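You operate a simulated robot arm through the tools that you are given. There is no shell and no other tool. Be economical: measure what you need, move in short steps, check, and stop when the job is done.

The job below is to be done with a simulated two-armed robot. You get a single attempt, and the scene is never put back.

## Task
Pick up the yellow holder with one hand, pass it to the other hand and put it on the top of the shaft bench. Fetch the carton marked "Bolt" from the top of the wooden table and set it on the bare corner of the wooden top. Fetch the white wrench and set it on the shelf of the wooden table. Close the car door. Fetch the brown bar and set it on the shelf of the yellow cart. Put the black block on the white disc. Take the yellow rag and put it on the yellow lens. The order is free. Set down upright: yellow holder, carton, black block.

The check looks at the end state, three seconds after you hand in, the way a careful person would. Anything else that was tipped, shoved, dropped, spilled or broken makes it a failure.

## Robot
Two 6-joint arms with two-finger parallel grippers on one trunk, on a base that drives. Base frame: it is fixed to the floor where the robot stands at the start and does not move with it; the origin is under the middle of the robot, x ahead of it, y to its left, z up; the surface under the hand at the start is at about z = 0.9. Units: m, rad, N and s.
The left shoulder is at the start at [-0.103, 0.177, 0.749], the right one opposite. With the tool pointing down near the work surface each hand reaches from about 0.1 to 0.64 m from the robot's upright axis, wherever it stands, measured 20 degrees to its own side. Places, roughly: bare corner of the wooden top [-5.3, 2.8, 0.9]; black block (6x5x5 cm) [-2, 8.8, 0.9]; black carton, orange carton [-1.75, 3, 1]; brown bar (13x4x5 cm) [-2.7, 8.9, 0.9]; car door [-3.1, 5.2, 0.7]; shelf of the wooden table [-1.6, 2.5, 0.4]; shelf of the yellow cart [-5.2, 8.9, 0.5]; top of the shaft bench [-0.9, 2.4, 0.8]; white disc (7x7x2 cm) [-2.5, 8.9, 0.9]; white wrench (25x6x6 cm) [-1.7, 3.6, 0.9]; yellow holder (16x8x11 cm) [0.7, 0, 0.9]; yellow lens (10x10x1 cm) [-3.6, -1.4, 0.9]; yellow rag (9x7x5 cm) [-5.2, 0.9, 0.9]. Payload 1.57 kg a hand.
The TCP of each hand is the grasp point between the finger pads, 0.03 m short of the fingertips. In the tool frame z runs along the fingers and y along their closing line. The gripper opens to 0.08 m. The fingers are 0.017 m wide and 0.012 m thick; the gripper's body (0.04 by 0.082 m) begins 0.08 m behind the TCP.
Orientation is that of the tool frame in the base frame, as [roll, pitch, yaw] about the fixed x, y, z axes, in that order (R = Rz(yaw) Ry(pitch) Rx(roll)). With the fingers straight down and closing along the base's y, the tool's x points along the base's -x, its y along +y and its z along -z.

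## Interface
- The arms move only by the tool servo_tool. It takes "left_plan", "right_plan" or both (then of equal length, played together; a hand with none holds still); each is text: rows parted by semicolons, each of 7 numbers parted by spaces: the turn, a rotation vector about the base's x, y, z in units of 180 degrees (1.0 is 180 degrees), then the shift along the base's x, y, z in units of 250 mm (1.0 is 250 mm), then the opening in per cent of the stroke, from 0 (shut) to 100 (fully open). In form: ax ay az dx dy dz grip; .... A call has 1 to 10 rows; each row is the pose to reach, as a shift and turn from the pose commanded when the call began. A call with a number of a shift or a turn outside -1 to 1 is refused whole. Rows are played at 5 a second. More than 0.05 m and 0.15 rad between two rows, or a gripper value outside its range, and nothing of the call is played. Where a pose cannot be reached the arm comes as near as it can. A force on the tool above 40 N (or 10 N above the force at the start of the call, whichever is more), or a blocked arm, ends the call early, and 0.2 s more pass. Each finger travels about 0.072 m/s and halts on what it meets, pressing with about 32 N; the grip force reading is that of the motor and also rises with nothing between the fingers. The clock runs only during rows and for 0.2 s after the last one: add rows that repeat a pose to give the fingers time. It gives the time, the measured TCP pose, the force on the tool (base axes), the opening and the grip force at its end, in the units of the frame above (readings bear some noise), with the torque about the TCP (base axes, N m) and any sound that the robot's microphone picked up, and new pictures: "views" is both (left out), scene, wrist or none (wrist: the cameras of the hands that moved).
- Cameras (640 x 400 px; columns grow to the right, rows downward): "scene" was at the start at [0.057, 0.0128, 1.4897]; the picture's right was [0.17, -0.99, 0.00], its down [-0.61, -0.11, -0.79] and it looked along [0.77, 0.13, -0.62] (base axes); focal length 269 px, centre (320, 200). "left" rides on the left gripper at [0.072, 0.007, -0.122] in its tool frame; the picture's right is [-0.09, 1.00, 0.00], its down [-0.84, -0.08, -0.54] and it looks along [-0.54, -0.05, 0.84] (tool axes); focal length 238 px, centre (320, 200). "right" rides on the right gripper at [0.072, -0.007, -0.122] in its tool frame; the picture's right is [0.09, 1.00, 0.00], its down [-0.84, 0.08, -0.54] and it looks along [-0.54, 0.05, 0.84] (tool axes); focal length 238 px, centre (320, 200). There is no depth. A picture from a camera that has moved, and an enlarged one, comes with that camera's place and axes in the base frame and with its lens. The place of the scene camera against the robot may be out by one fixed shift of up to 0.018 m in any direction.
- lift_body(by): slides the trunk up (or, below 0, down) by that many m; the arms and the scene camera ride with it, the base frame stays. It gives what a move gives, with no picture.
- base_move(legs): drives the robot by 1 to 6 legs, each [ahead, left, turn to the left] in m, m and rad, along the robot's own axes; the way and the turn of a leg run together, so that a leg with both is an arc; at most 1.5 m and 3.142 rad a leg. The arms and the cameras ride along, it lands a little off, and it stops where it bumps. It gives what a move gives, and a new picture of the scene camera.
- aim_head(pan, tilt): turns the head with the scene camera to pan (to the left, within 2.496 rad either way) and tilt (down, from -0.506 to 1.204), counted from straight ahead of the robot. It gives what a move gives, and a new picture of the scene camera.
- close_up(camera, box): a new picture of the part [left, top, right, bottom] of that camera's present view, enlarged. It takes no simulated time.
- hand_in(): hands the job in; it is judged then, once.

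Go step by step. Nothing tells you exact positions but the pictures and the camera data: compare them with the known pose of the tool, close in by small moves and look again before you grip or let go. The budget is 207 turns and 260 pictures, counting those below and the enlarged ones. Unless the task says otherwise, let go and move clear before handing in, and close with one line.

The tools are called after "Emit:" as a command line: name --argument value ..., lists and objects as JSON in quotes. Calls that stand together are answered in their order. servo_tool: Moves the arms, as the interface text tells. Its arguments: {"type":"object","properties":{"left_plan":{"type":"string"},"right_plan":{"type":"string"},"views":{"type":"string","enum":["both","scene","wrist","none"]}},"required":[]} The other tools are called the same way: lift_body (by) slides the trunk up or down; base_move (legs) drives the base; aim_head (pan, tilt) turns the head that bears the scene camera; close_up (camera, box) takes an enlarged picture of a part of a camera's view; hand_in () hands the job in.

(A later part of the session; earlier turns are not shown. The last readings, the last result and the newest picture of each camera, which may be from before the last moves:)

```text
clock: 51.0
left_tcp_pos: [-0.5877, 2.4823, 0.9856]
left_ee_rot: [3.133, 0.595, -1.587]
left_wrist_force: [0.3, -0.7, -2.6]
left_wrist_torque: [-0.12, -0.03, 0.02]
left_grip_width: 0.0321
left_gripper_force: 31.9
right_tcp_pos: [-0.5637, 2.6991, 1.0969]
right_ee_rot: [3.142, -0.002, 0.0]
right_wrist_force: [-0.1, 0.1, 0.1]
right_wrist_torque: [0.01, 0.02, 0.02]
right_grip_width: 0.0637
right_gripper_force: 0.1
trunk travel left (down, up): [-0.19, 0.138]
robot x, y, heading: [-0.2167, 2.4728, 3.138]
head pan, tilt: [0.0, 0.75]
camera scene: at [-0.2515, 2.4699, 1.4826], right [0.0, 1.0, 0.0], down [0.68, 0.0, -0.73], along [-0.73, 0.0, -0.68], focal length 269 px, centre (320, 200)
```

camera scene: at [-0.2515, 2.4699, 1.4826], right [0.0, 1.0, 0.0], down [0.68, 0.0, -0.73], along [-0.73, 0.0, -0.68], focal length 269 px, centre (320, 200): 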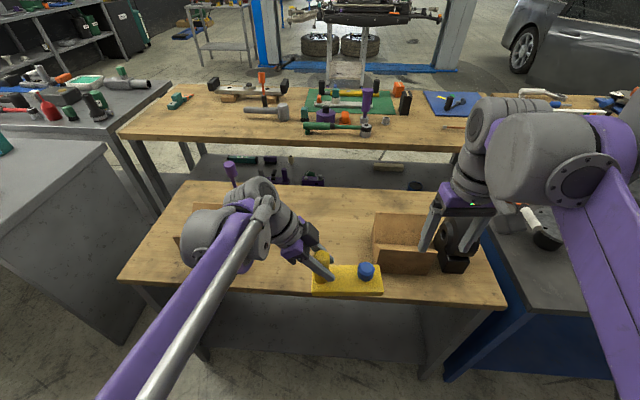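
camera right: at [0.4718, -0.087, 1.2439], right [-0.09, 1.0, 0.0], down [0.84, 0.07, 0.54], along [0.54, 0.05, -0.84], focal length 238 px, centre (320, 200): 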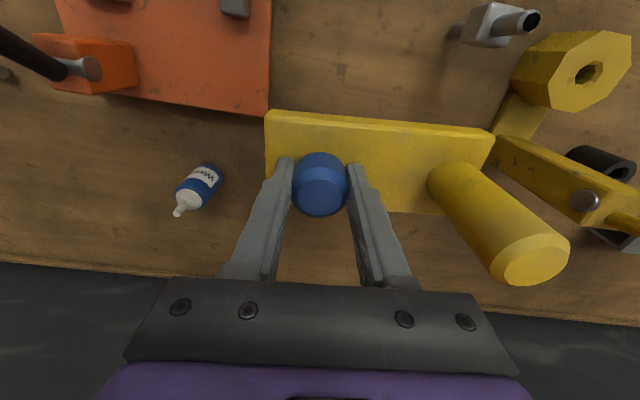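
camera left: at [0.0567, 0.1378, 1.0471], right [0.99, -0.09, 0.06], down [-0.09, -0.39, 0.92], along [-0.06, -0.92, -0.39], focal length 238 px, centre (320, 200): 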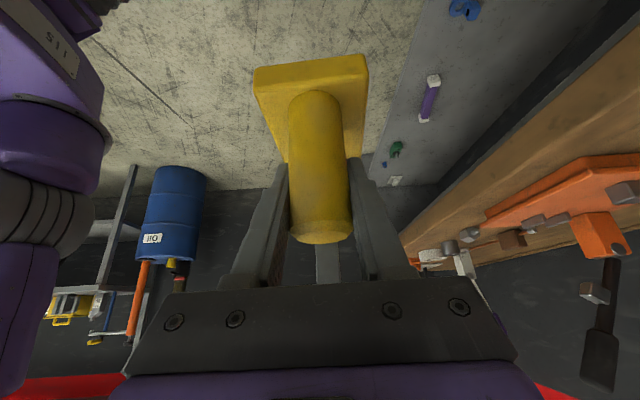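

There's bare wood between the V-blocks. I'll carry the holder over (-0.80, 2.42) and come down part way.

Emit:
servo_tool --left_plan "0 0 0 -0.15 -0.05 0 10; 0 0 0 -0.3 -0.1 0 10; 0 0 0 -0.45 -0.15 0 10; 0 0 0 -0.6 -0.2 0 10; 0 0 0 -0.75 -0.24 0 10; 0 0 0 -0.84 -0.24 -0.1 10; 0 0 0 -0.84 -0.24 -0.25 10; 0 0 0 -0.84 -0.24 -0.36 10; 0 0 0 -0.84 -0.24 -0.36 10"

```text
clock: 53.0
left_tcp_pos: [-0.8001, 2.4238, 0.8969]
left_ee_rot: [3.132, 0.596, -1.587]
left_wrist_force: [0.3, 0.2, -2.7]
left_wrist_torque: [-0.14, 0.01, 0.06]
left_grip_width: 0.032
left_gripper_force: 32.3
right_tcp_pos: [-0.5635, 2.6982, 1.0963]
right_ee_rot: [-3.14, 0.001, -0.001]
right_wrist_force: [0.5, -0.3, -0.4]
right_wrist_torque: [0.01, 0.0, 0.01]
right_grip_width: 0.0639
right_gripper_force: 0.1
trunk travel left (down, up): [-0.19, 0.138]
robot x, y, heading: [-0.2196, 2.4709, 3.136]
head pan, tilt: [0.0, 0.75]
camera scene: at [-0.2513, 2.47, 1.4826], right [0.0, 1.0, 0.0], down [0.68, 0.0, -0.73], along [-0.73, 0.0, -0.68], focal length 269 px, centre (320, 200)
camera left: at [-0.8065, 2.2942, 0.9576], right [-0.99, 0.09, 0.06], down [0.09, 0.39, 0.92], along [0.06, 0.92, -0.39], focal length 238 px, centre (320, 200)
```

scene: 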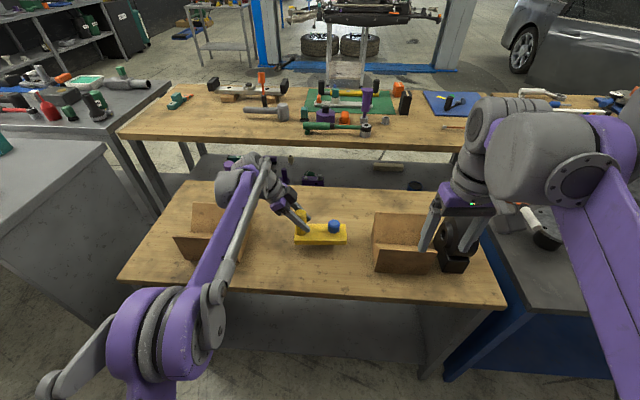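
left: 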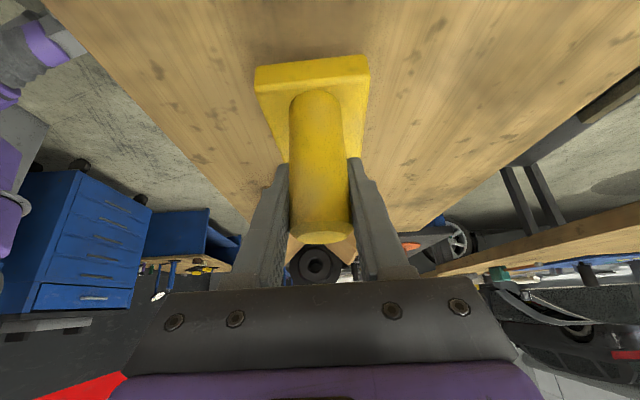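

The bench surface should be about 2.5 cm below the plate. I'll lower in small steps.

Emit:
servo_tool --left_plan "0 0 0 0 0 -0.04 10; 0 0 0 0 0 -0.07 10; 0 0 0 0 0 -0.07 10" --views "none"

Emit:
close_up --camera "scene" --box '[240, 180, 400, 280]'

```text
clock: 53.8
left_tcp_pos: [-0.8004, 2.4222, 0.8789]
left_ee_rot: [3.133, 0.594, -1.586]
left_wrist_force: [-0.2, -1.2, -3.6]
left_wrist_torque: [-0.17, 0.0, 0.0]
left_grip_width: 0.0319
left_gripper_force: 31.9
right_tcp_pos: [-0.5633, 2.6981, 1.0962]
right_ee_rot: [3.14, -0.001, 0.0]
right_wrist_force: [-0.6, 0.1, 0.5]
right_wrist_torque: [0.01, -0.02, 0.0]
right_grip_width: 0.0641
right_gripper_force: 0.0
trunk travel left (down, up): [-0.19, 0.138]
robot x, y, heading: [-0.2124, 2.4723, 3.143]
head pan, tilt: [0.0, 0.75]
```

```text
4.00 times, centred on (320, 230) of scene
camera zoom: at [-0.2515, 2.47, 1.4826], right [0.0, 1.0, 0.0], down [0.68, 0.0, -0.73], along [-0.73, 0.0, -0.68], focal length 1076 px, centre (320, 80)
```

zoom: 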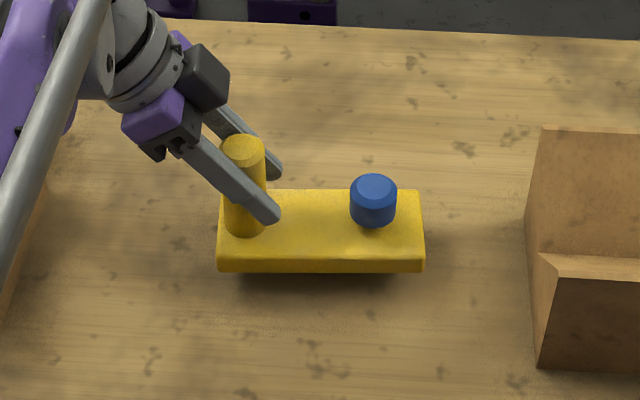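

There's still a small gap under the plate. I'll continue down in small steps.

Emit:
servo_tool --left_plan "0 0 0 0 0 -0.02 10; 0 0 0 0 0 -0.036 10; 0 0 0 0 0 -0.036 10" --views "none"

Emit:
close_up --camera "scene" --box '[280, 210, 360, 260]'

```text
clock: 54.6
left_tcp_pos: [-0.7987, 2.4226, 0.8703]
left_ee_rot: [3.133, 0.596, -1.587]
left_wrist_force: [-0.4, 0.1, -2.3]
left_wrist_torque: [-0.14, 0.01, -0.04]
left_grip_width: 0.0319
left_gripper_force: 32.3
right_tcp_pos: [-0.5627, 2.6974, 1.0975]
right_ee_rot: [-3.139, -0.001, 0.0]
right_wrist_force: [-0.2, -0.5, 0.1]
right_wrist_torque: [0.02, 0.01, -0.02]
right_grip_width: 0.0641
right_gripper_force: 0.1
trunk travel left (down, up): [-0.19, 0.138]
robot x, y, heading: [-0.2157, 2.4682, 3.138]
head pan, tilt: [0.0, 0.75]
```

```text
8.00 times, centred on (320, 235) of scene
camera zoom: at [-0.2515, 2.47, 1.4826], right [0.0, 1.0, 0.0], down [0.68, 0.0, -0.73], along [-0.73, 0.0, -0.68], focal length 2152 px, centre (320, -80)
```

zoom: 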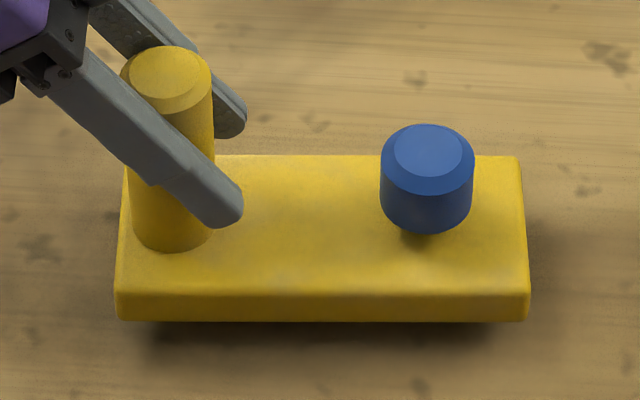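

Emit:
servo_tool --left_plan "0 0 0 0 0 -0.016 10; 0 0 0 0 0 -0.032 10; 0 0 0 0 0 -0.032 10" --views "none"

Emit:
close_up --camera "scene" --box '[280, 210, 360, 260]'

```text
clock: 55.4
left_tcp_pos: [-0.8, 2.4227, 0.8616]
left_ee_rot: [3.133, 0.595, -1.586]
left_wrist_force: [-0.4, 0.9, -2.2]
left_wrist_torque: [-0.14, 0.02, -0.03]
left_grip_width: 0.0322
left_gripper_force: 32.4
right_tcp_pos: [-0.5638, 2.6984, 1.0967]
right_ee_rot: [-3.141, 0.0, 0.001]
right_wrist_force: [0.5, 0.8, 0.1]
right_wrist_torque: [0.02, 0.0, -0.05]
right_grip_width: 0.0641
right_gripper_force: 0.1
trunk travel left (down, up): [-0.19, 0.138]
robot x, y, heading: [-0.2153, 2.4735, 3.139]
head pan, tilt: [0.0, 0.75]
```

```text
8.00 times, centred on (320, 235) of scene
camera zoom: at [-0.2515, 2.47, 1.4826], right [0.0, 1.0, 0.0], down [0.68, 0.0, -0.73], along [-0.73, 0.0, -0.68], focal length 2152 px, centre (320, -80)
```

zoom: 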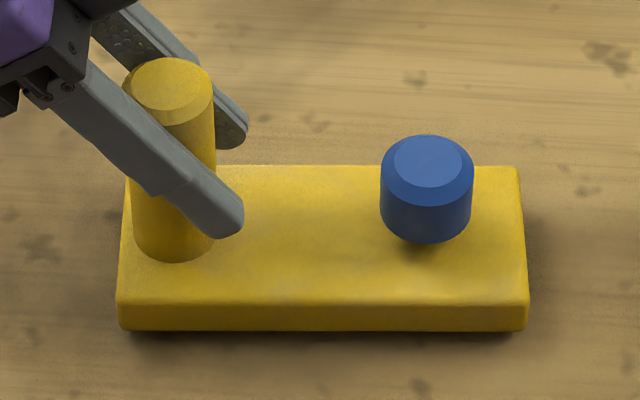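

Emit:
servo_tool --left_plan "0 0 0 0 0 -0.008 10; 0 0 0 0 0 -0.016 10; 0 0 0 0 0 -0.024 10; 0 0 0 0 0 -0.024 10" --views "none"

Emit:
close_up --camera "scene" --box '[280, 210, 360, 260]'

```text
clock: 56.4
left_tcp_pos: [-0.7991, 2.4213, 0.8562]
left_ee_rot: [3.131, 0.596, -1.587]
left_wrist_force: [-1.9, -0.4, 4.9]
left_wrist_torque: [0.72, -0.06, 0.13]
left_grip_width: 0.032
left_gripper_force: 31.5
right_tcp_pos: [-0.5628, 2.6976, 1.097]
right_ee_rot: [3.141, -0.001, 0.0]
right_wrist_force: [0.0, 0.1, 0.4]
right_wrist_torque: [0.03, 0.02, 0.03]
right_grip_width: 0.0642
right_gripper_force: 0.0
trunk travel left (down, up): [-0.19, 0.138]
robot x, y, heading: [-0.2189, 2.4736, 3.139]
head pan, tilt: [0.0, 0.75]
```

```text
8.00 times, centred on (320, 235) of scene
camera zoom: at [-0.2511, 2.4698, 1.4827], right [0.0, 1.0, 0.0], down [0.68, 0.0, -0.73], along [-0.73, 0.0, -0.68], focal length 2152 px, centre (320, -80)
```

zoom: 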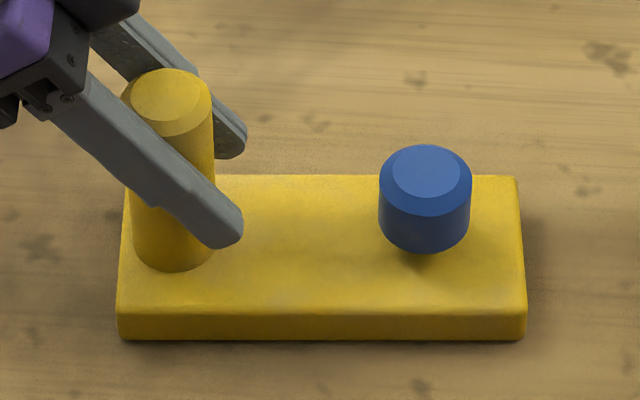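

The plate has touched down. I'll release and back out along the fingers.

Emit:
servo_tool --left_plan "0 0 0 0 0 -0.006 10; 0 0 0 0 0 -0.006 50; 0 0 0 0 0 -0.006 90; 0 0 0 0 0 -0.006 100; 0 0 0 0 -0.09 0.13 100; 0 0 0 0 -0.2 0.27 100; 0 0 0 0 -0.3 0.43 100; 0 0 0 0.1 -0.3 0.55 100; 0 0 0 0.25 -0.3 0.6 100; 0 0 0 0.4 -0.3 0.6 100" --views "scene"

```text
clock: 58.6
left_tcp_pos: [-0.6984, 2.3463, 1.0053]
left_ee_rot: [3.132, 0.596, -1.588]
left_wrist_force: [0.5, -0.5, -0.2]
left_wrist_torque: [0.02, 0.02, 0.05]
left_grip_width: 0.08
left_gripper_force: 0.1
right_tcp_pos: [-0.5626, 2.6982, 1.0985]
right_ee_rot: [3.141, 0.0, 0.0]
right_wrist_force: [1.1, -0.3, -0.4]
right_wrist_torque: [0.0, 0.0, 0.02]
right_grip_width: 0.0639
right_gripper_force: 0.0
trunk travel left (down, up): [-0.19, 0.138]
robot x, y, heading: [-0.2151, 2.4725, 3.14]
head pan, tilt: [0.0, 0.75]
camera scene: at [-0.25, 2.4702, 1.4826], right [0.0, 1.0, 0.0], down [0.68, 0.0, -0.73], along [-0.73, 0.0, -0.68], focal length 269 px, centre (320, 200)
```

scene: 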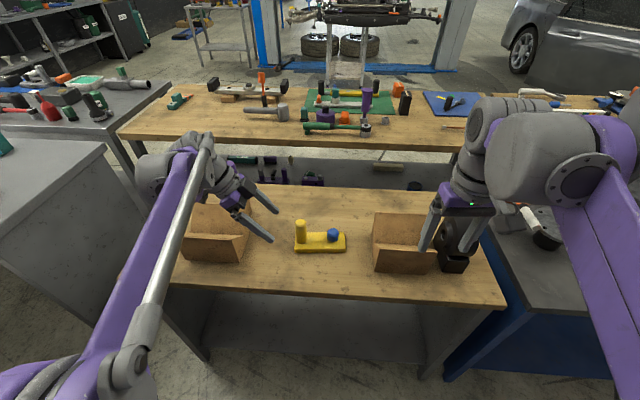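

The holder stands upright on the shaft bench. I'll unwind the left wrist and inspect the wooden table behind.

Emit:
servo_tool --left_plan "-0.0137 -0.0137 0.0435 0.06 -0.03 0.04 100; -0.0274 -0.0274 0.087 0.12 -0.06 0.08 100; -0.041 -0.041 0.1304 0.18 -0.1 0.12 100; -0.0547 -0.0547 0.1739 0.24 -0.13 0.16 100; -0.0684 -0.0684 0.2174 0.3 -0.16 0.2 100; -0.0821 -0.0821 0.2608 0.36 -0.19 0.24 100; -0.0958 -0.0958 0.3043 0.42 -0.22 0.28 100; -0.1094 -0.1094 0.3478 0.48 -0.25 0.32 100; -0.1231 -0.1231 0.3912 0.54 -0.28 0.36 100; -0.1368 -0.1368 0.4347 0.6 -0.3 0.4 100" --views "none"

Emit:
close_up --camera "scene" --box '[160, 70, 480, 150]'

```text
clock: 60.8
left_tcp_pos: [-0.5495, 2.2712, 1.1073]
left_ee_rot: [-3.1, 0.037, -0.162]
left_wrist_force: [0.0, -0.9, 0.1]
left_wrist_torque: [0.01, -0.01, 0.0]
left_grip_width: 0.08
left_gripper_force: 0.1
right_tcp_pos: [-0.5625, 2.6983, 1.0976]
right_ee_rot: [3.141, 0.001, 0.0]
right_wrist_force: [-0.1, -0.3, -0.3]
right_wrist_torque: [0.0, -0.02, -0.01]
right_grip_width: 0.064
right_gripper_force: 0.0
trunk travel left (down, up): [-0.19, 0.138]
robot x, y, heading: [-0.2177, 2.472, 3.139]
head pan, tilt: [0.0, 0.75]
```

```text
2.00 times, centred on (320, 110) of scene
camera zoom: at [-0.251, 2.4701, 1.4826], right [0.0, 1.0, 0.0], down [0.68, 0.0, -0.73], along [-0.73, 0.0, -0.68], focal length 538 px, centre (320, 380)
```

zoom: 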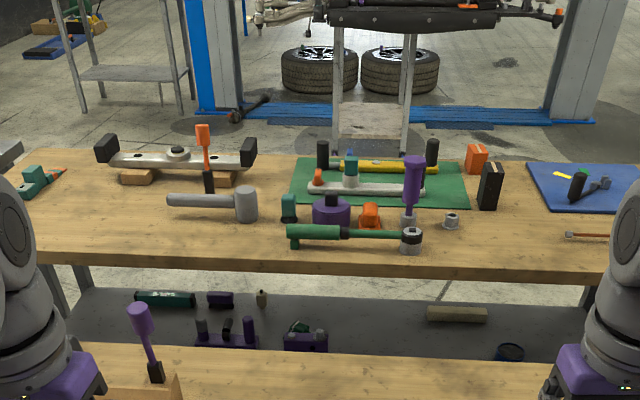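

The orange and black cartons stand near (-1.75, 3.0), reachable only from the far side of the wooden table. I'll survey to plan the route around its ends.

Emit:
aim_head --pan -0.8 --tilt 0.3

Emit:
aim_head --pan 0.75 --tilt 0.3

```text
clock: 62.0
left_tcp_pos: [-0.5493, 2.2718, 1.1078]
left_ee_rot: [-3.099, 0.036, -0.165]
left_wrist_force: [-0.4, -0.8, -0.4]
left_wrist_torque: [0.01, -0.01, 0.01]
left_grip_width: 0.0799
left_gripper_force: 0.0
right_tcp_pos: [-0.5628, 2.697, 1.0978]
right_ee_rot: [3.141, 0.001, 0.0]
right_wrist_force: [-1.1, -0.1, 0.4]
right_wrist_torque: [0.0, -0.04, 0.02]
right_grip_width: 0.0644
right_gripper_force: 0.0
trunk travel left (down, up): [-0.19, 0.138]
robot x, y, heading: [-0.2163, 2.4711, 3.14]
head pan, tilt: [-0.799, 0.3]
camera scene: at [-0.2335, 2.5368, 1.5229], right [0.72, 0.7, 0.0], down [0.21, -0.21, -0.96], along [-0.67, 0.68, -0.3], focal length 269 px, centre (320, 200)
```

scene: 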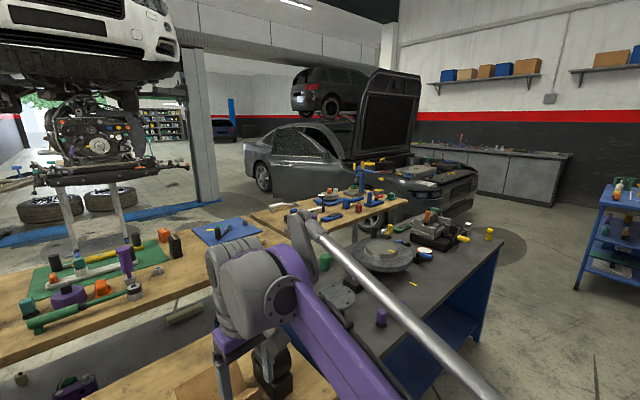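

```text
clock: 63.6
left_tcp_pos: [-0.5483, 2.2704, 1.1072]
left_ee_rot: [-3.098, 0.035, -0.165]
left_wrist_force: [0.2, -1.3, 0.4]
left_wrist_torque: [0.01, 0.03, -0.01]
left_grip_width: 0.0798
left_gripper_force: 0.2
right_tcp_pos: [-0.5639, 2.6962, 1.0986]
right_ee_rot: [-3.141, 0.0, 0.001]
right_wrist_force: [0.0, -0.3, 0.1]
right_wrist_torque: [0.0, 0.01, 0.01]
right_grip_width: 0.0639
right_gripper_force: 0.0
trunk travel left (down, up): [-0.19, 0.138]
robot x, y, heading: [-0.2158, 2.4737, 3.145]
head pan, tilt: [0.75, 0.3]
camera scene: at [-0.2368, 2.4063, 1.523], right [-0.68, 0.73, 0.0], down [0.22, 0.2, -0.96], along [-0.7, -0.65, -0.3], focal length 269 px, centre (320, 200)
```

scene: 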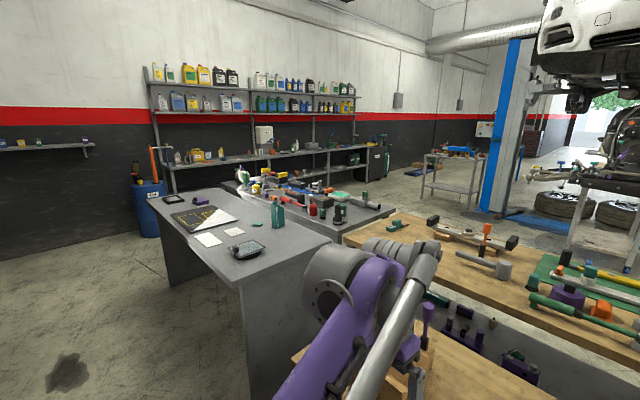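

The way around by the +y end, between the wooden table (ends y≈4.4) and the car (y≈5.5), looks free. I'll slide that way and look.

Emit:
base_move --legs '[[-0.12, 0, 0], [0, -1.2, 0], [0, -1.18, 0]]'

Emit:
aim_head --pan 0.0 --tilt 0.45

```text
clock: 85.4
left_tcp_pos: [-0.4419, 4.6474, 1.1055]
left_ee_rot: [-3.098, 0.037, -0.157]
left_wrist_force: [-0.1, -0.1, -0.5]
left_wrist_torque: [0.0, 0.0, 0.04]
left_grip_width: 0.08
left_gripper_force: 0.0
right_tcp_pos: [-0.458, 5.0734, 1.0976]
right_ee_rot: [3.142, -0.002, 0.007]
right_wrist_force: [-0.3, 0.1, -0.4]
right_wrist_torque: [-0.01, -0.03, -0.02]
right_grip_width: 0.064
right_gripper_force: 0.0
trunk travel left (down, up): [-0.19, 0.138]
robot x, y, heading: [-0.1133, 4.8514, -3.134]
head pan, tilt: [0.75, 0.3]
camera scene: at [-0.1297, 4.7839, 1.523], right [-0.69, 0.73, 0.0], down [0.21, 0.2, -0.96], along [-0.69, -0.66, -0.3], focal length 269 px, centre (320, 200)
```

scene: 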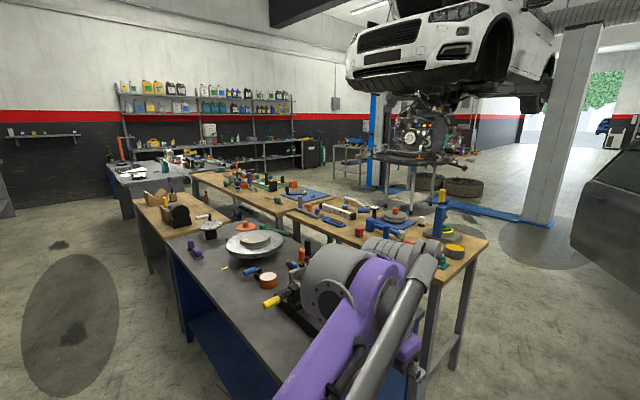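

```text
clock: 86.5
left_tcp_pos: [-0.4407, 4.6456, 1.1072]
left_ee_rot: [-3.098, 0.036, -0.158]
left_wrist_force: [0.0, 0.2, 0.1]
left_wrist_torque: [-0.02, -0.01, 0.0]
left_grip_width: 0.0801
left_gripper_force: 0.0
right_tcp_pos: [-0.4591, 5.0739, 1.0976]
right_ee_rot: [3.141, 0.0, 0.008]
right_wrist_force: [-0.2, 0.6, -0.9]
right_wrist_torque: [0.03, 0.03, -0.01]
right_grip_width: 0.064
right_gripper_force: 0.2
trunk travel left (down, up): [-0.19, 0.138]
robot x, y, heading: [-0.1104, 4.8527, -3.133]
head pan, tilt: [0.0, 0.45]
camera scene: at [-0.1537, 4.8473, 1.5091], right [-0.01, 1.0, 0.0], down [0.44, 0.0, -0.9], along [-0.9, -0.01, -0.44], focal length 269 px, centre (320, 200)
```

scene: 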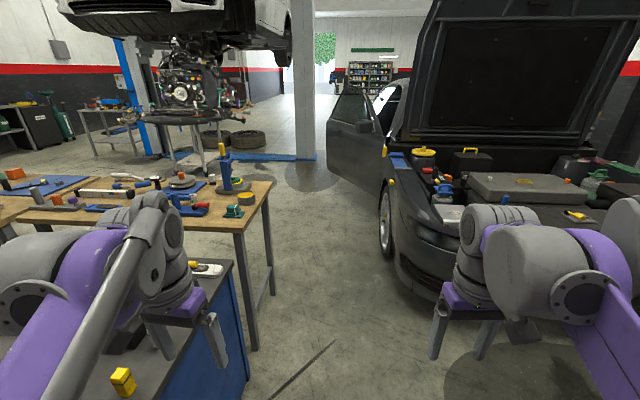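

The gap between table end (y≈4.54) and the car fender (y≈5.35) is about 0.8 m. I'll centre on y≈4.95 and go straight through.

Emit:
base_move --legs '[[0, -0.1, 0], [1.2, 0, 0], [1.05, 0, 0]]'

```text
clock: 98.3
left_tcp_pos: [-2.6805, 4.7319, 1.1072]
left_ee_rot: [-3.099, 0.035, -0.161]
left_wrist_force: [0.2, 0.2, 0.2]
left_wrist_torque: [-0.01, 0.01, 0.01]
left_grip_width: 0.08
left_gripper_force: 0.1
right_tcp_pos: [-2.6888, 5.158, 1.0971]
right_ee_rot: [-3.141, -0.02, -0.004]
right_wrist_force: [-0.6, 0.2, -0.2]
right_wrist_torque: [0.0, -0.04, -0.04]
right_grip_width: 0.064
right_gripper_force: 0.1
trunk travel left (down, up): [-0.19, 0.138]
robot x, y, heading: [-2.3452, 4.9347, -3.145]
head pan, tilt: [0.0, 0.45]
stopped in leg 3: the force on the tool passed its limit at 68 N (the readings are from after the stop); the commanded pose is now the measured one
camera scene: at [-2.3918, 4.9313, 1.509], right [0.0, 1.0, 0.0], down [0.44, 0.0, -0.9], along [-0.9, 0.0, -0.44], focal length 269 px, centre (320, 200)
```

scene: 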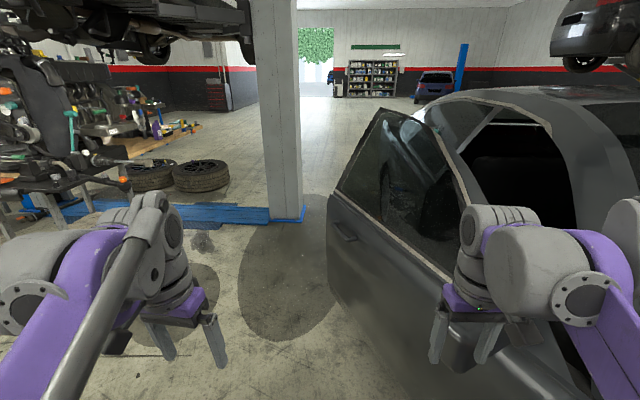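

The right hand touched the open car door, near its mirror or sill. I'll back off a little and look at the door before closing it.

Emit:
base_move --legs '[[-0.15, 0.05, 0]]'

Emit:
close_up --camera "right" --box '[0, 0, 640, 400]'

Emit:
aim_head --pan -0.5 --tilt 0.5

```text
clock: 99.7
left_tcp_pos: [-2.5301, 4.6834, 1.1065]
left_ee_rot: [-3.097, 0.037, -0.163]
left_wrist_force: [0.0, -0.4, -0.6]
left_wrist_torque: [0.03, 0.03, 0.02]
left_grip_width: 0.0798
left_gripper_force: 0.1
right_tcp_pos: [-2.5382, 5.1085, 1.0975]
right_ee_rot: [3.14, -0.019, -0.006]
right_wrist_force: [-0.5, 0.8, 0.8]
right_wrist_torque: [-0.02, 0.01, -0.01]
right_grip_width: 0.0641
right_gripper_force: 0.1
trunk travel left (down, up): [-0.19, 0.138]
robot x, y, heading: [-2.1964, 4.8833, 3.143]
head pan, tilt: [0.0, 0.45]
camera scene: at [-2.2406, 4.8809, 1.5091], right [0.0, 1.0, 0.0], down [0.43, 0.0, -0.9], along [-0.9, 0.0, -0.43], focal length 269 px, centre (320, 200)
```

scene: 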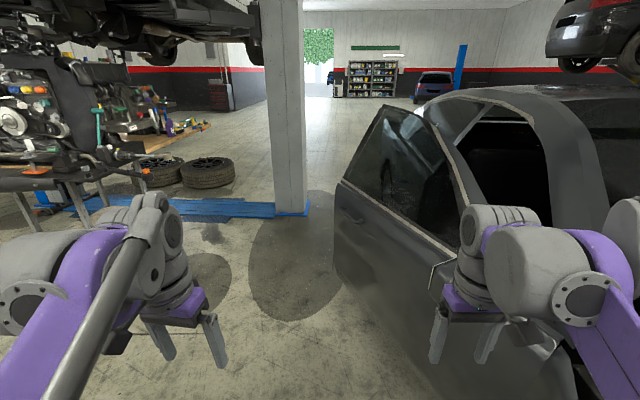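

```text
1.00 times, centred on (320, 200) of right (not enlarged: the box is as wide or as high as the picture)
camera zoom: at [-2.4678, 5.1149, 1.2207], right [0.09, -1.0, 0.0], down [-0.85, -0.07, 0.53], along [-0.52, -0.05, -0.85], focal length 238 px, centre (320, 200)
```

zoom: 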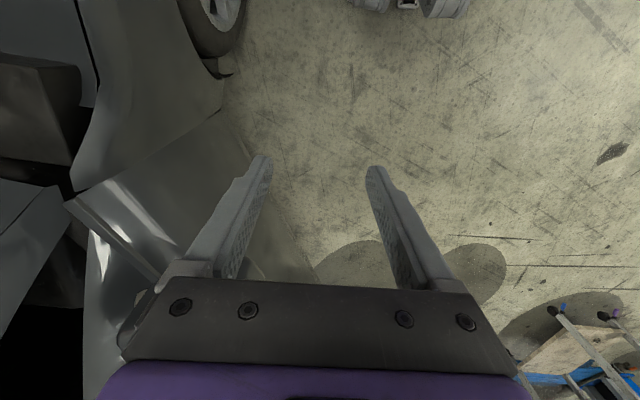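

```text
clock: 100.6
left_tcp_pos: [-2.5303, 4.6819, 1.1071]
left_ee_rot: [-3.099, 0.036, -0.164]
left_wrist_force: [-0.1, -0.9, 0.2]
left_wrist_torque: [0.03, -0.01, -0.02]
left_grip_width: 0.0802
left_gripper_force: 0.1
right_tcp_pos: [-2.5373, 5.1083, 1.0977]
right_ee_rot: [-3.142, -0.019, -0.006]
right_wrist_force: [-0.2, 0.1, -0.3]
right_wrist_torque: [0.0, 0.02, 0.0]
right_grip_width: 0.0641
right_gripper_force: 0.0
trunk travel left (down, up): [-0.19, 0.138]
robot x, y, heading: [-2.1973, 4.8851, 3.142]
head pan, tilt: [-0.499, 0.499]
camera scene: at [-2.2292, 4.9246, 1.5046], right [0.48, 0.88, 0.0], down [0.42, -0.23, -0.88], along [-0.77, 0.42, -0.48], focal length 269 px, centre (320, 200)
```

scene: 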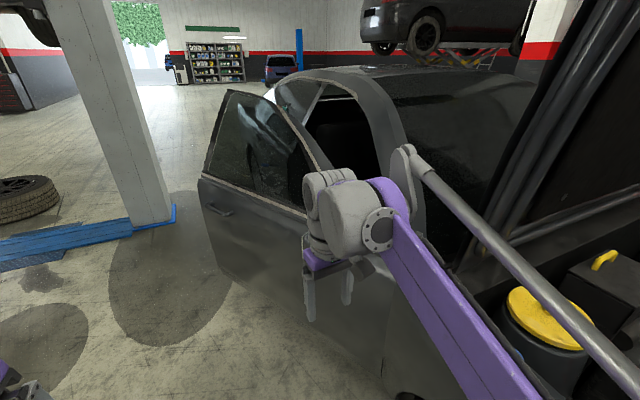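

The door stands open about 20–25° with its free end near (-3.5, 5.0), and pushing its outer face toward +y will close it. I'll move to stand in front of it, facing +y.

Emit:
base_move --legs '[[0.1, 0.27, 0], [0.92, 0.2, 0], [0, 0, -1.571]]'

Emit:
aim_head --pan 0.15 --tilt 0.55

```text
clock: 111.9
left_tcp_pos: [-3.4373, 4.7456, 1.1076]
left_ee_rot: [-3.1, 0.038, -1.7]
left_wrist_force: [-0.1, 0.2, 0.3]
left_wrist_torque: [0.02, -0.03, -0.01]
left_grip_width: 0.0797
left_gripper_force: 0.0
right_tcp_pos: [-3.011, 4.7684, 1.0973]
right_ee_rot: [3.14, -0.019, -1.541]
right_wrist_force: [0.3, 0.4, -0.6]
right_wrist_torque: [0.01, 0.02, 0.02]
right_grip_width: 0.0639
right_gripper_force: 0.0
trunk travel left (down, up): [-0.19, 0.138]
robot x, y, heading: [-3.2213, 4.4217, 1.598]
head pan, tilt: [-0.499, 0.499]
camera scene: at [-3.173, 4.4608, 1.5046], right [0.89, -0.45, 0.0], down [-0.21, -0.43, -0.88], along [0.39, 0.78, -0.48], focal length 269 px, centre (320, 200)
```

scene: 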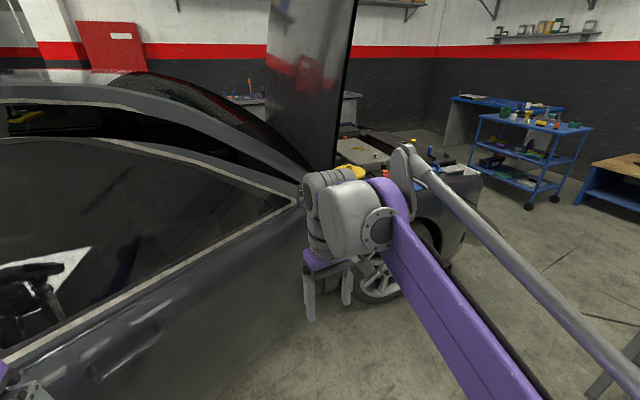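

```text
clock: 112.9
left_tcp_pos: [-3.4363, 4.7462, 1.1062]
left_ee_rot: [-3.098, 0.036, -1.7]
left_wrist_force: [0.0, 1.3, 0.7]
left_wrist_torque: [0.0, 0.0, 0.03]
left_grip_width: 0.0797
left_gripper_force: 0.0
right_tcp_pos: [-3.0116, 4.7685, 1.0978]
right_ee_rot: [3.142, -0.02, -1.542]
right_wrist_force: [-0.2, -0.9, -0.1]
right_wrist_torque: [0.01, 0.03, -0.03]
right_grip_width: 0.0638
right_gripper_force: 0.1
trunk travel left (down, up): [-0.19, 0.138]
robot x, y, heading: [-3.2264, 4.4188, 1.605]
head pan, tilt: [0.15, 0.55]
camera scene: at [-3.2301, 4.4678, 1.5], right [0.98, 0.18, 0.0], down [0.1, -0.51, -0.85], along [-0.16, 0.84, -0.52], focal length 269 px, centre (320, 200)
```

scene: 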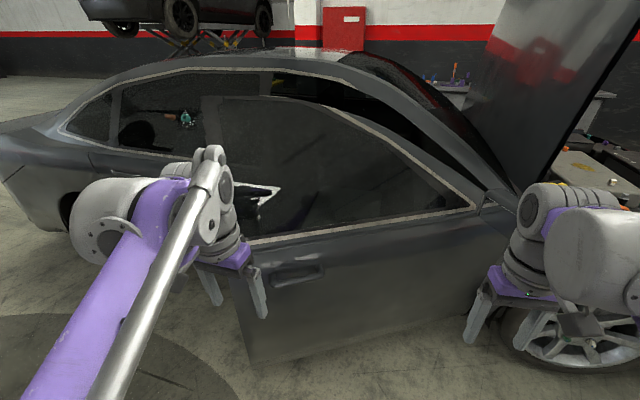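

The door is squarely in view: handle near (-3.43, 5.15, 0.78), free edge at x≈-3.65. I'll lower the left hand, closed and tilted forward, to push just below the handle.

Emit:
servo_tool --left_plan "0.0357 0 0 0 0 -0.143 60; 0.0714 0 0 0 0 -0.286 30; 0.107 0 0 0 0 -0.43 0; 0.143 0 0 0 0 -0.572 0; 0.179 0 0 0 0 -0.715 0; 0.214 0 0 0 0 -0.858 0; 0.25 0 0 0 0 -1 0" --views "none"

Emit:
servo_tool --left_plan "0 0 0 0 0 -0.15 0; 0 0 0 0 0.05 -0.3 0; 0 0 0 0 0.1 -0.45 0; 0 0 0 0 0.25 -0.5 0; 0 0 0 0 0.4 -0.5 0; 0 0 0 0 0.5 -0.5 0; 0 0 0 0 0.5 -0.5 0"

```text
clock: 114.5
left_tcp_pos: [-3.4386, 4.7463, 0.8594]
left_ee_rot: [3.053, 0.815, -1.759]
left_wrist_force: [-0.4, 0.9, 0.3]
left_wrist_torque: [0.02, 0.03, 0.02]
left_grip_width: 0.0
left_gripper_force: 21.3
right_tcp_pos: [-3.0106, 4.768, 1.097]
right_ee_rot: [3.141, -0.02, -1.541]
right_wrist_force: [0.0, 0.5, 0.5]
right_wrist_torque: [0.01, 0.01, -0.02]
right_grip_width: 0.0641
right_gripper_force: 0.0
trunk travel left (down, up): [-0.19, 0.138]
robot x, y, heading: [-3.227, 4.4182, 1.604]
head pan, tilt: [0.15, 0.55]
```

```text
clock: 116.1
left_tcp_pos: [-3.4369, 4.8734, 0.7353]
left_ee_rot: [3.052, 0.812, -1.759]
left_wrist_force: [0.1, -0.5, 0.6]
left_wrist_torque: [0.01, 0.01, -0.01]
left_grip_width: 0.0
left_gripper_force: 21.6
right_tcp_pos: [-3.0103, 4.7677, 1.0978]
right_ee_rot: [-3.141, -0.018, -1.541]
right_wrist_force: [-0.5, 1.0, -0.5]
right_wrist_torque: [-0.03, 0.01, -0.02]
right_grip_width: 0.0641
right_gripper_force: 0.0
trunk travel left (down, up): [-0.19, 0.138]
robot x, y, heading: [-3.2262, 4.4193, 1.607]
head pan, tilt: [0.15, 0.55]
camera scene: at [-3.2302, 4.4675, 1.5], right [0.98, 0.18, 0.0], down [0.1, -0.51, -0.85], along [-0.16, 0.84, -0.52], focal length 269 px, centre (320, 200)
camera left: at [-3.4595, 4.7353, 0.7665], right [-0.97, 0.18, 0.13], down [0.16, 0.16, 0.97], along [0.16, 0.97, -0.19], focal length 238 px, centre (320, 200)
```

scene: 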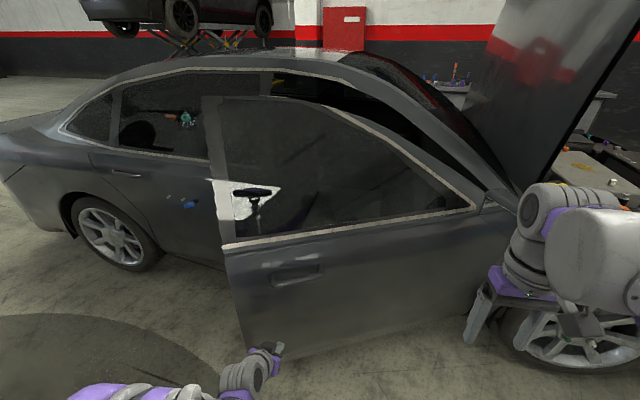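
left: 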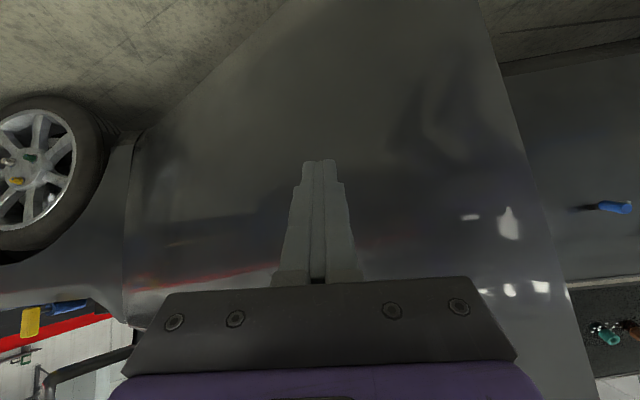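

The fingertips face the door below the handle. I'll pull the right hand back and then drive ahead to push.

Emit:
servo_tool --right_plan "0 0 0 0 -0.19 0 60; 0 0 0 0 -0.38 0 60; 0 0 0 0 -0.57 0 60; 0 0 0 0 -0.75 0 60; 0 0 0 0 -0.75 0 60" --views "none"

Emit:
base_move --legs '[[0.3, 0, 0]]'

```text
clock: 117.3
left_tcp_pos: [-3.4363, 4.8726, 0.7339]
left_ee_rot: [3.052, 0.813, -1.758]
left_wrist_force: [-0.5, -0.2, -0.4]
left_wrist_torque: [0.01, -0.01, -0.01]
left_grip_width: 0.0001
left_gripper_force: 21.6
right_tcp_pos: [-3.01, 4.5807, 1.1017]
right_ee_rot: [3.141, -0.019, -1.541]
right_wrist_force: [0.2, 0.5, 0.1]
right_wrist_torque: [0.01, 0.0, -0.01]
right_grip_width: 0.0479
right_gripper_force: 0.0
trunk travel left (down, up): [-0.19, 0.138]
robot x, y, heading: [-3.2247, 4.4203, 1.601]
head pan, tilt: [0.15, 0.55]
```

```text
clock: 119.4
left_tcp_pos: [-3.4476, 5.173, 0.7347]
left_ee_rot: [3.053, 0.813, -1.759]
left_wrist_force: [0.2, 1.1, 0.3]
left_wrist_torque: [0.0, 0.01, 0.01]
left_grip_width: 0.0
left_gripper_force: 21.5
right_tcp_pos: [-3.0203, 4.8809, 1.1005]
right_ee_rot: [3.141, -0.021, -1.541]
right_wrist_force: [0.2, 0.5, 0.6]
right_wrist_torque: [-0.02, -0.02, 0.0]
right_grip_width: 0.0482
right_gripper_force: 0.0
trunk travel left (down, up): [-0.19, 0.138]
robot x, y, heading: [-3.2343, 4.718, 1.608]
head pan, tilt: [0.15, 0.55]
camera scene: at [-3.2405, 4.7682, 1.5], right [0.98, 0.18, 0.0], down [0.1, -0.51, -0.85], along [-0.16, 0.84, -0.52], focal length 269 px, centre (320, 200)
```

scene: 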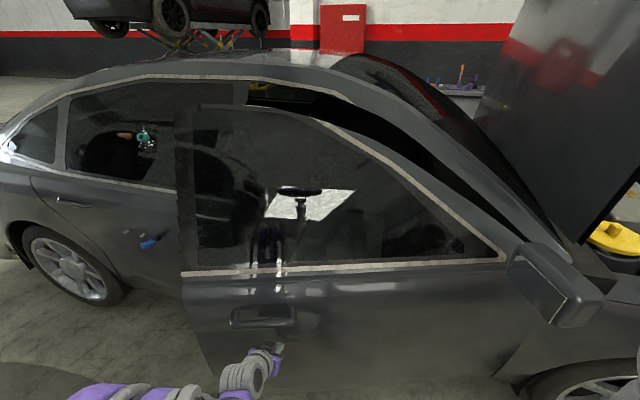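

There's no contact yet. I'll keep going in shorter steps.

Emit:
base_move --legs '[[0.12, 0, 0]]'

```text
clock: 120.6
left_tcp_pos: [-3.4531, 5.2891, 0.7346]
left_ee_rot: [3.052, 0.814, -1.757]
left_wrist_force: [0.2, 0.6, -0.5]
left_wrist_torque: [-0.04, 0.03, 0.02]
left_grip_width: 0.0001
left_gripper_force: 21.3
right_tcp_pos: [-3.0251, 4.9967, 1.0996]
right_ee_rot: [3.139, -0.022, -1.538]
right_wrist_force: [0.5, -0.2, -0.2]
right_wrist_torque: [-0.05, -0.02, -0.02]
right_grip_width: 0.048
right_gripper_force: 0.0
trunk travel left (down, up): [-0.19, 0.138]
robot x, y, heading: [-3.2415, 4.8343, 1.601]
head pan, tilt: [0.15, 0.55]
camera scene: at [-3.2448, 4.885, 1.5], right [0.98, 0.19, 0.0], down [0.1, -0.51, -0.85], along [-0.16, 0.84, -0.52], focal length 269 px, centre (320, 200)
```

scene: 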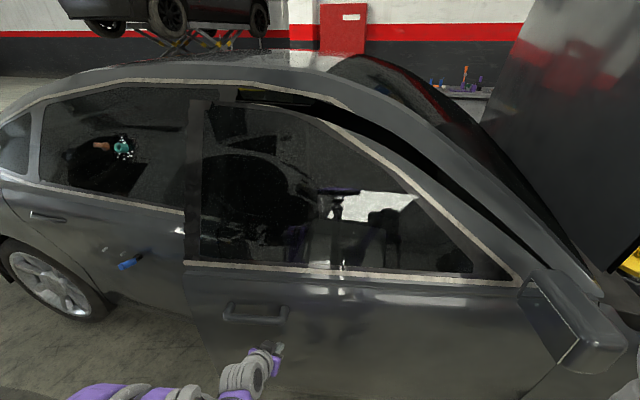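

Emit:
base_move --legs '[[0.1, 0, 0]]'

```text
clock: 121.8
left_tcp_pos: [-3.4567, 5.388, 0.7344]
left_ee_rot: [3.054, 0.814, -1.758]
left_wrist_force: [-0.9, 0.6, 0.3]
left_wrist_torque: [0.0, -0.03, 0.0]
left_grip_width: 0.0001
left_gripper_force: 21.2
right_tcp_pos: [-3.0288, 5.0951, 1.1007]
right_ee_rot: [3.14, -0.022, -1.539]
right_wrist_force: [0.3, -0.1, 0.3]
right_wrist_torque: [0.0, 0.0, 0.03]
right_grip_width: 0.0481
right_gripper_force: 0.1
trunk travel left (down, up): [-0.19, 0.138]
robot x, y, heading: [-3.2419, 4.9338, 1.603]
head pan, tilt: [0.15, 0.55]
camera scene: at [-3.2484, 4.9837, 1.5], right [0.98, 0.19, 0.0], down [0.1, -0.51, -0.85], along [-0.16, 0.84, -0.52], focal length 269 px, centre (320, 200)
```

scene: 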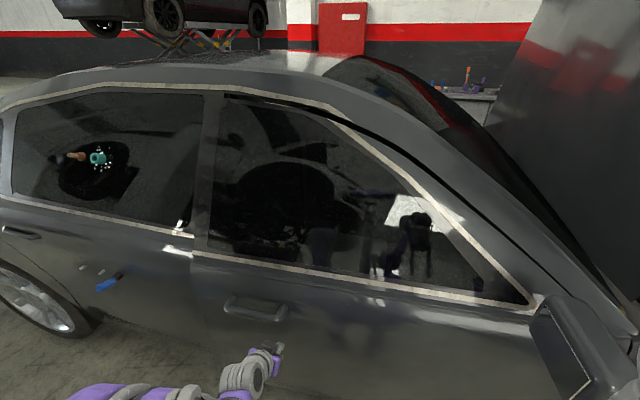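

The door is nearly flush. I'll push a bit further.

Emit:
base_move --legs '[[0.07, 0, 0]]'

```text
clock: 122.8
left_tcp_pos: [-3.4592, 5.4504, 0.7344]
left_ee_rot: [3.053, 0.809, -1.758]
left_wrist_force: [-0.4, 0.3, -0.3]
left_wrist_torque: [0.0, 0.03, 0.01]
left_grip_width: 0.0
left_gripper_force: 21.1
right_tcp_pos: [-3.0318, 5.1624, 1.1005]
right_ee_rot: [3.14, -0.02, -1.54]
right_wrist_force: [0.4, 0.3, 0.3]
right_wrist_torque: [-0.02, 0.03, -0.02]
right_grip_width: 0.0478
right_gripper_force: 0.1
trunk travel left (down, up): [-0.19, 0.138]
robot x, y, heading: [-3.2432, 4.9978, 1.606]
head pan, tilt: [0.15, 0.55]
stopped in leg 1: the force on the tool passed its limit at 110 N (the readings are from after the stop); the commanded pose is now the measured one
camera scene: at [-3.2507, 5.0483, 1.5], right [0.98, 0.19, 0.0], down [0.1, -0.51, -0.85], along [-0.16, 0.84, -0.52], focal length 269 px, centre (320, 200)
```

scene: 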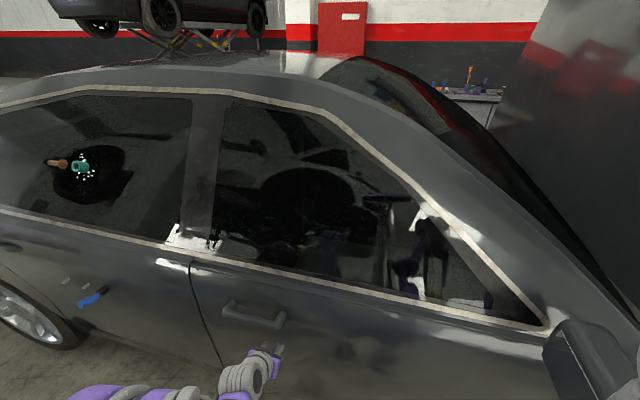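

Contact rose sharply and the door looks flush. I'll check the seam closely.

Emit:
close_up --camera "scene" --box '[140, 200, 300, 300]'

Emit:
close_up --camera "left" --box '[0, 0, 640, 400]'

```text
4.00 times, centred on (220, 250) of scene
camera zoom: at [-3.2507, 5.0483, 1.5], right [0.98, 0.19, 0.0], down [0.1, -0.51, -0.85], along [-0.16, 0.84, -0.52], focal length 1076 px, centre (720, 0)
```

zoom: 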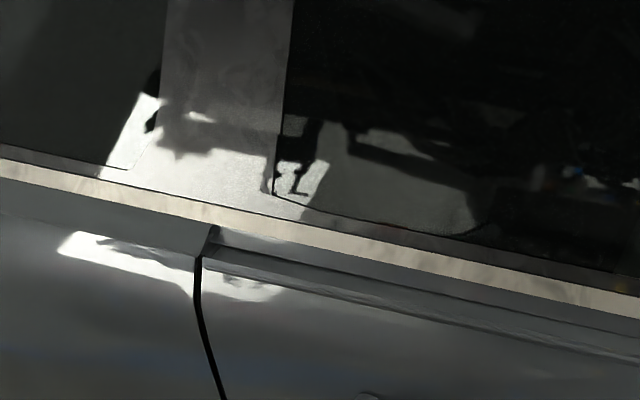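

```text
1.00 times, centred on (320, 200) of left (not enlarged: the box is as wide or as high as the picture)
camera zoom: at [-3.4806, 5.311, 0.7665], right [-0.97, 0.18, 0.13], down [0.16, 0.17, 0.97], along [0.16, 0.97, -0.19], focal length 238 px, centre (320, 200)
```

zoom: 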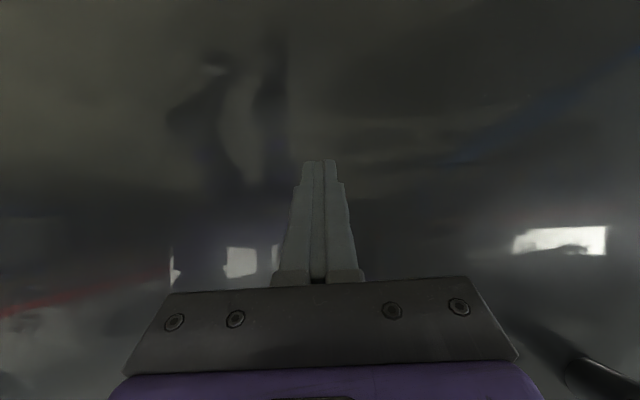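

The trim line runs straight across the seam, so the door is closed. I'll back off and restore the left hand's pose.

Emit:
base_move --legs '[[-0.5, 0, 0]]'

Emit:
servo_tool --left_plan "-0.0357 0 0 0 -0.05 0.143 0; -0.0714 0 0 0 -0.1 0.286 30; -0.107 0 0 0 -0.15 0.43 60; -0.143 0 0 0 -0.2 0.572 100; -0.179 0 0 0 -0.25 0.715 100; -0.214 0 0 0 -0.3 0.858 100; -0.25 0 0 0 -0.35 1 100; -0.25 0 0.05 0 -0.4 1 100; -0.25 0 0.05 0 -0.4 1 100" --views "none"

Emit:
aim_head --pan -1.7 --tilt 0.4

```text
clock: 125.7
left_tcp_pos: [-3.4402, 4.9589, 0.7356]
left_ee_rot: [3.052, 0.807, -1.765]
left_wrist_force: [0.1, 0.3, 0.0]
left_wrist_torque: [0.03, -0.02, 0.0]
left_grip_width: 0.0002
left_gripper_force: 22.0
right_tcp_pos: [-3.0136, 4.6675, 1.1013]
right_ee_rot: [3.14, -0.02, -1.545]
right_wrist_force: [-0.6, 0.0, 0.0]
right_wrist_torque: [0.0, 0.0, 0.01]
right_grip_width: 0.0481
right_gripper_force: 0.0
trunk travel left (down, up): [-0.19, 0.138]
robot x, y, heading: [-3.2283, 4.5085, 1.601]
head pan, tilt: [0.15, 0.55]
camera scene: at [-3.2342, 4.5568, 1.5], right [0.98, 0.18, 0.0], down [0.09, -0.51, -0.85], along [-0.15, 0.84, -0.52], focal length 269 px, centre (320, 200)
```

scene: 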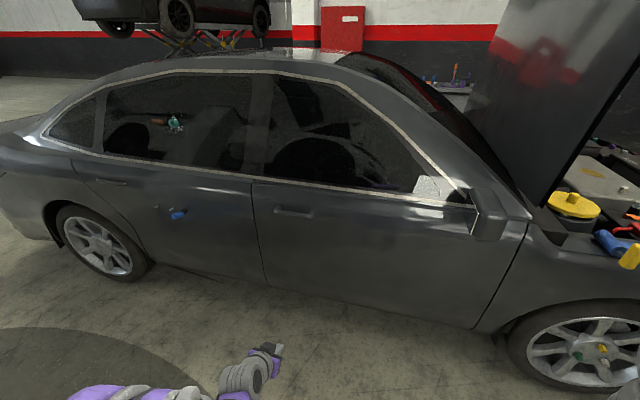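

```text
refused: row 8 steps farther than a row can; nothing moved
```

```text
clock: 127.6
left_tcp_pos: [-3.4398, 4.9593, 0.7351]
left_ee_rot: [3.053, 0.808, -1.765]
left_wrist_force: [0.3, -0.1, 0.1]
left_wrist_torque: [0.0, 0.0, 0.0]
left_grip_width: 0.0
left_gripper_force: 21.9
right_tcp_pos: [-3.0153, 4.6681, 1.1009]
right_ee_rot: [3.14, -0.019, -1.547]
right_wrist_force: [-0.5, 0.7, 0.9]
right_wrist_torque: [0.01, -0.01, 0.0]
right_grip_width: 0.0481
right_gripper_force: 0.1
trunk travel left (down, up): [-0.19, 0.138]
robot x, y, heading: [-3.23, 4.5063, 1.6]
head pan, tilt: [-1.7, 0.4]
camera scene: at [-3.126, 4.4597, 1.5137], right [-0.1, -1.0, 0.0], down [-0.39, 0.04, -0.92], along [0.92, -0.09, -0.39], focal length 269 px, centre (320, 200)
```

scene: 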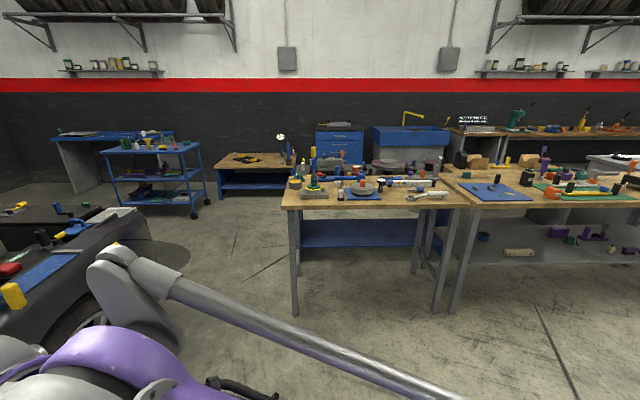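

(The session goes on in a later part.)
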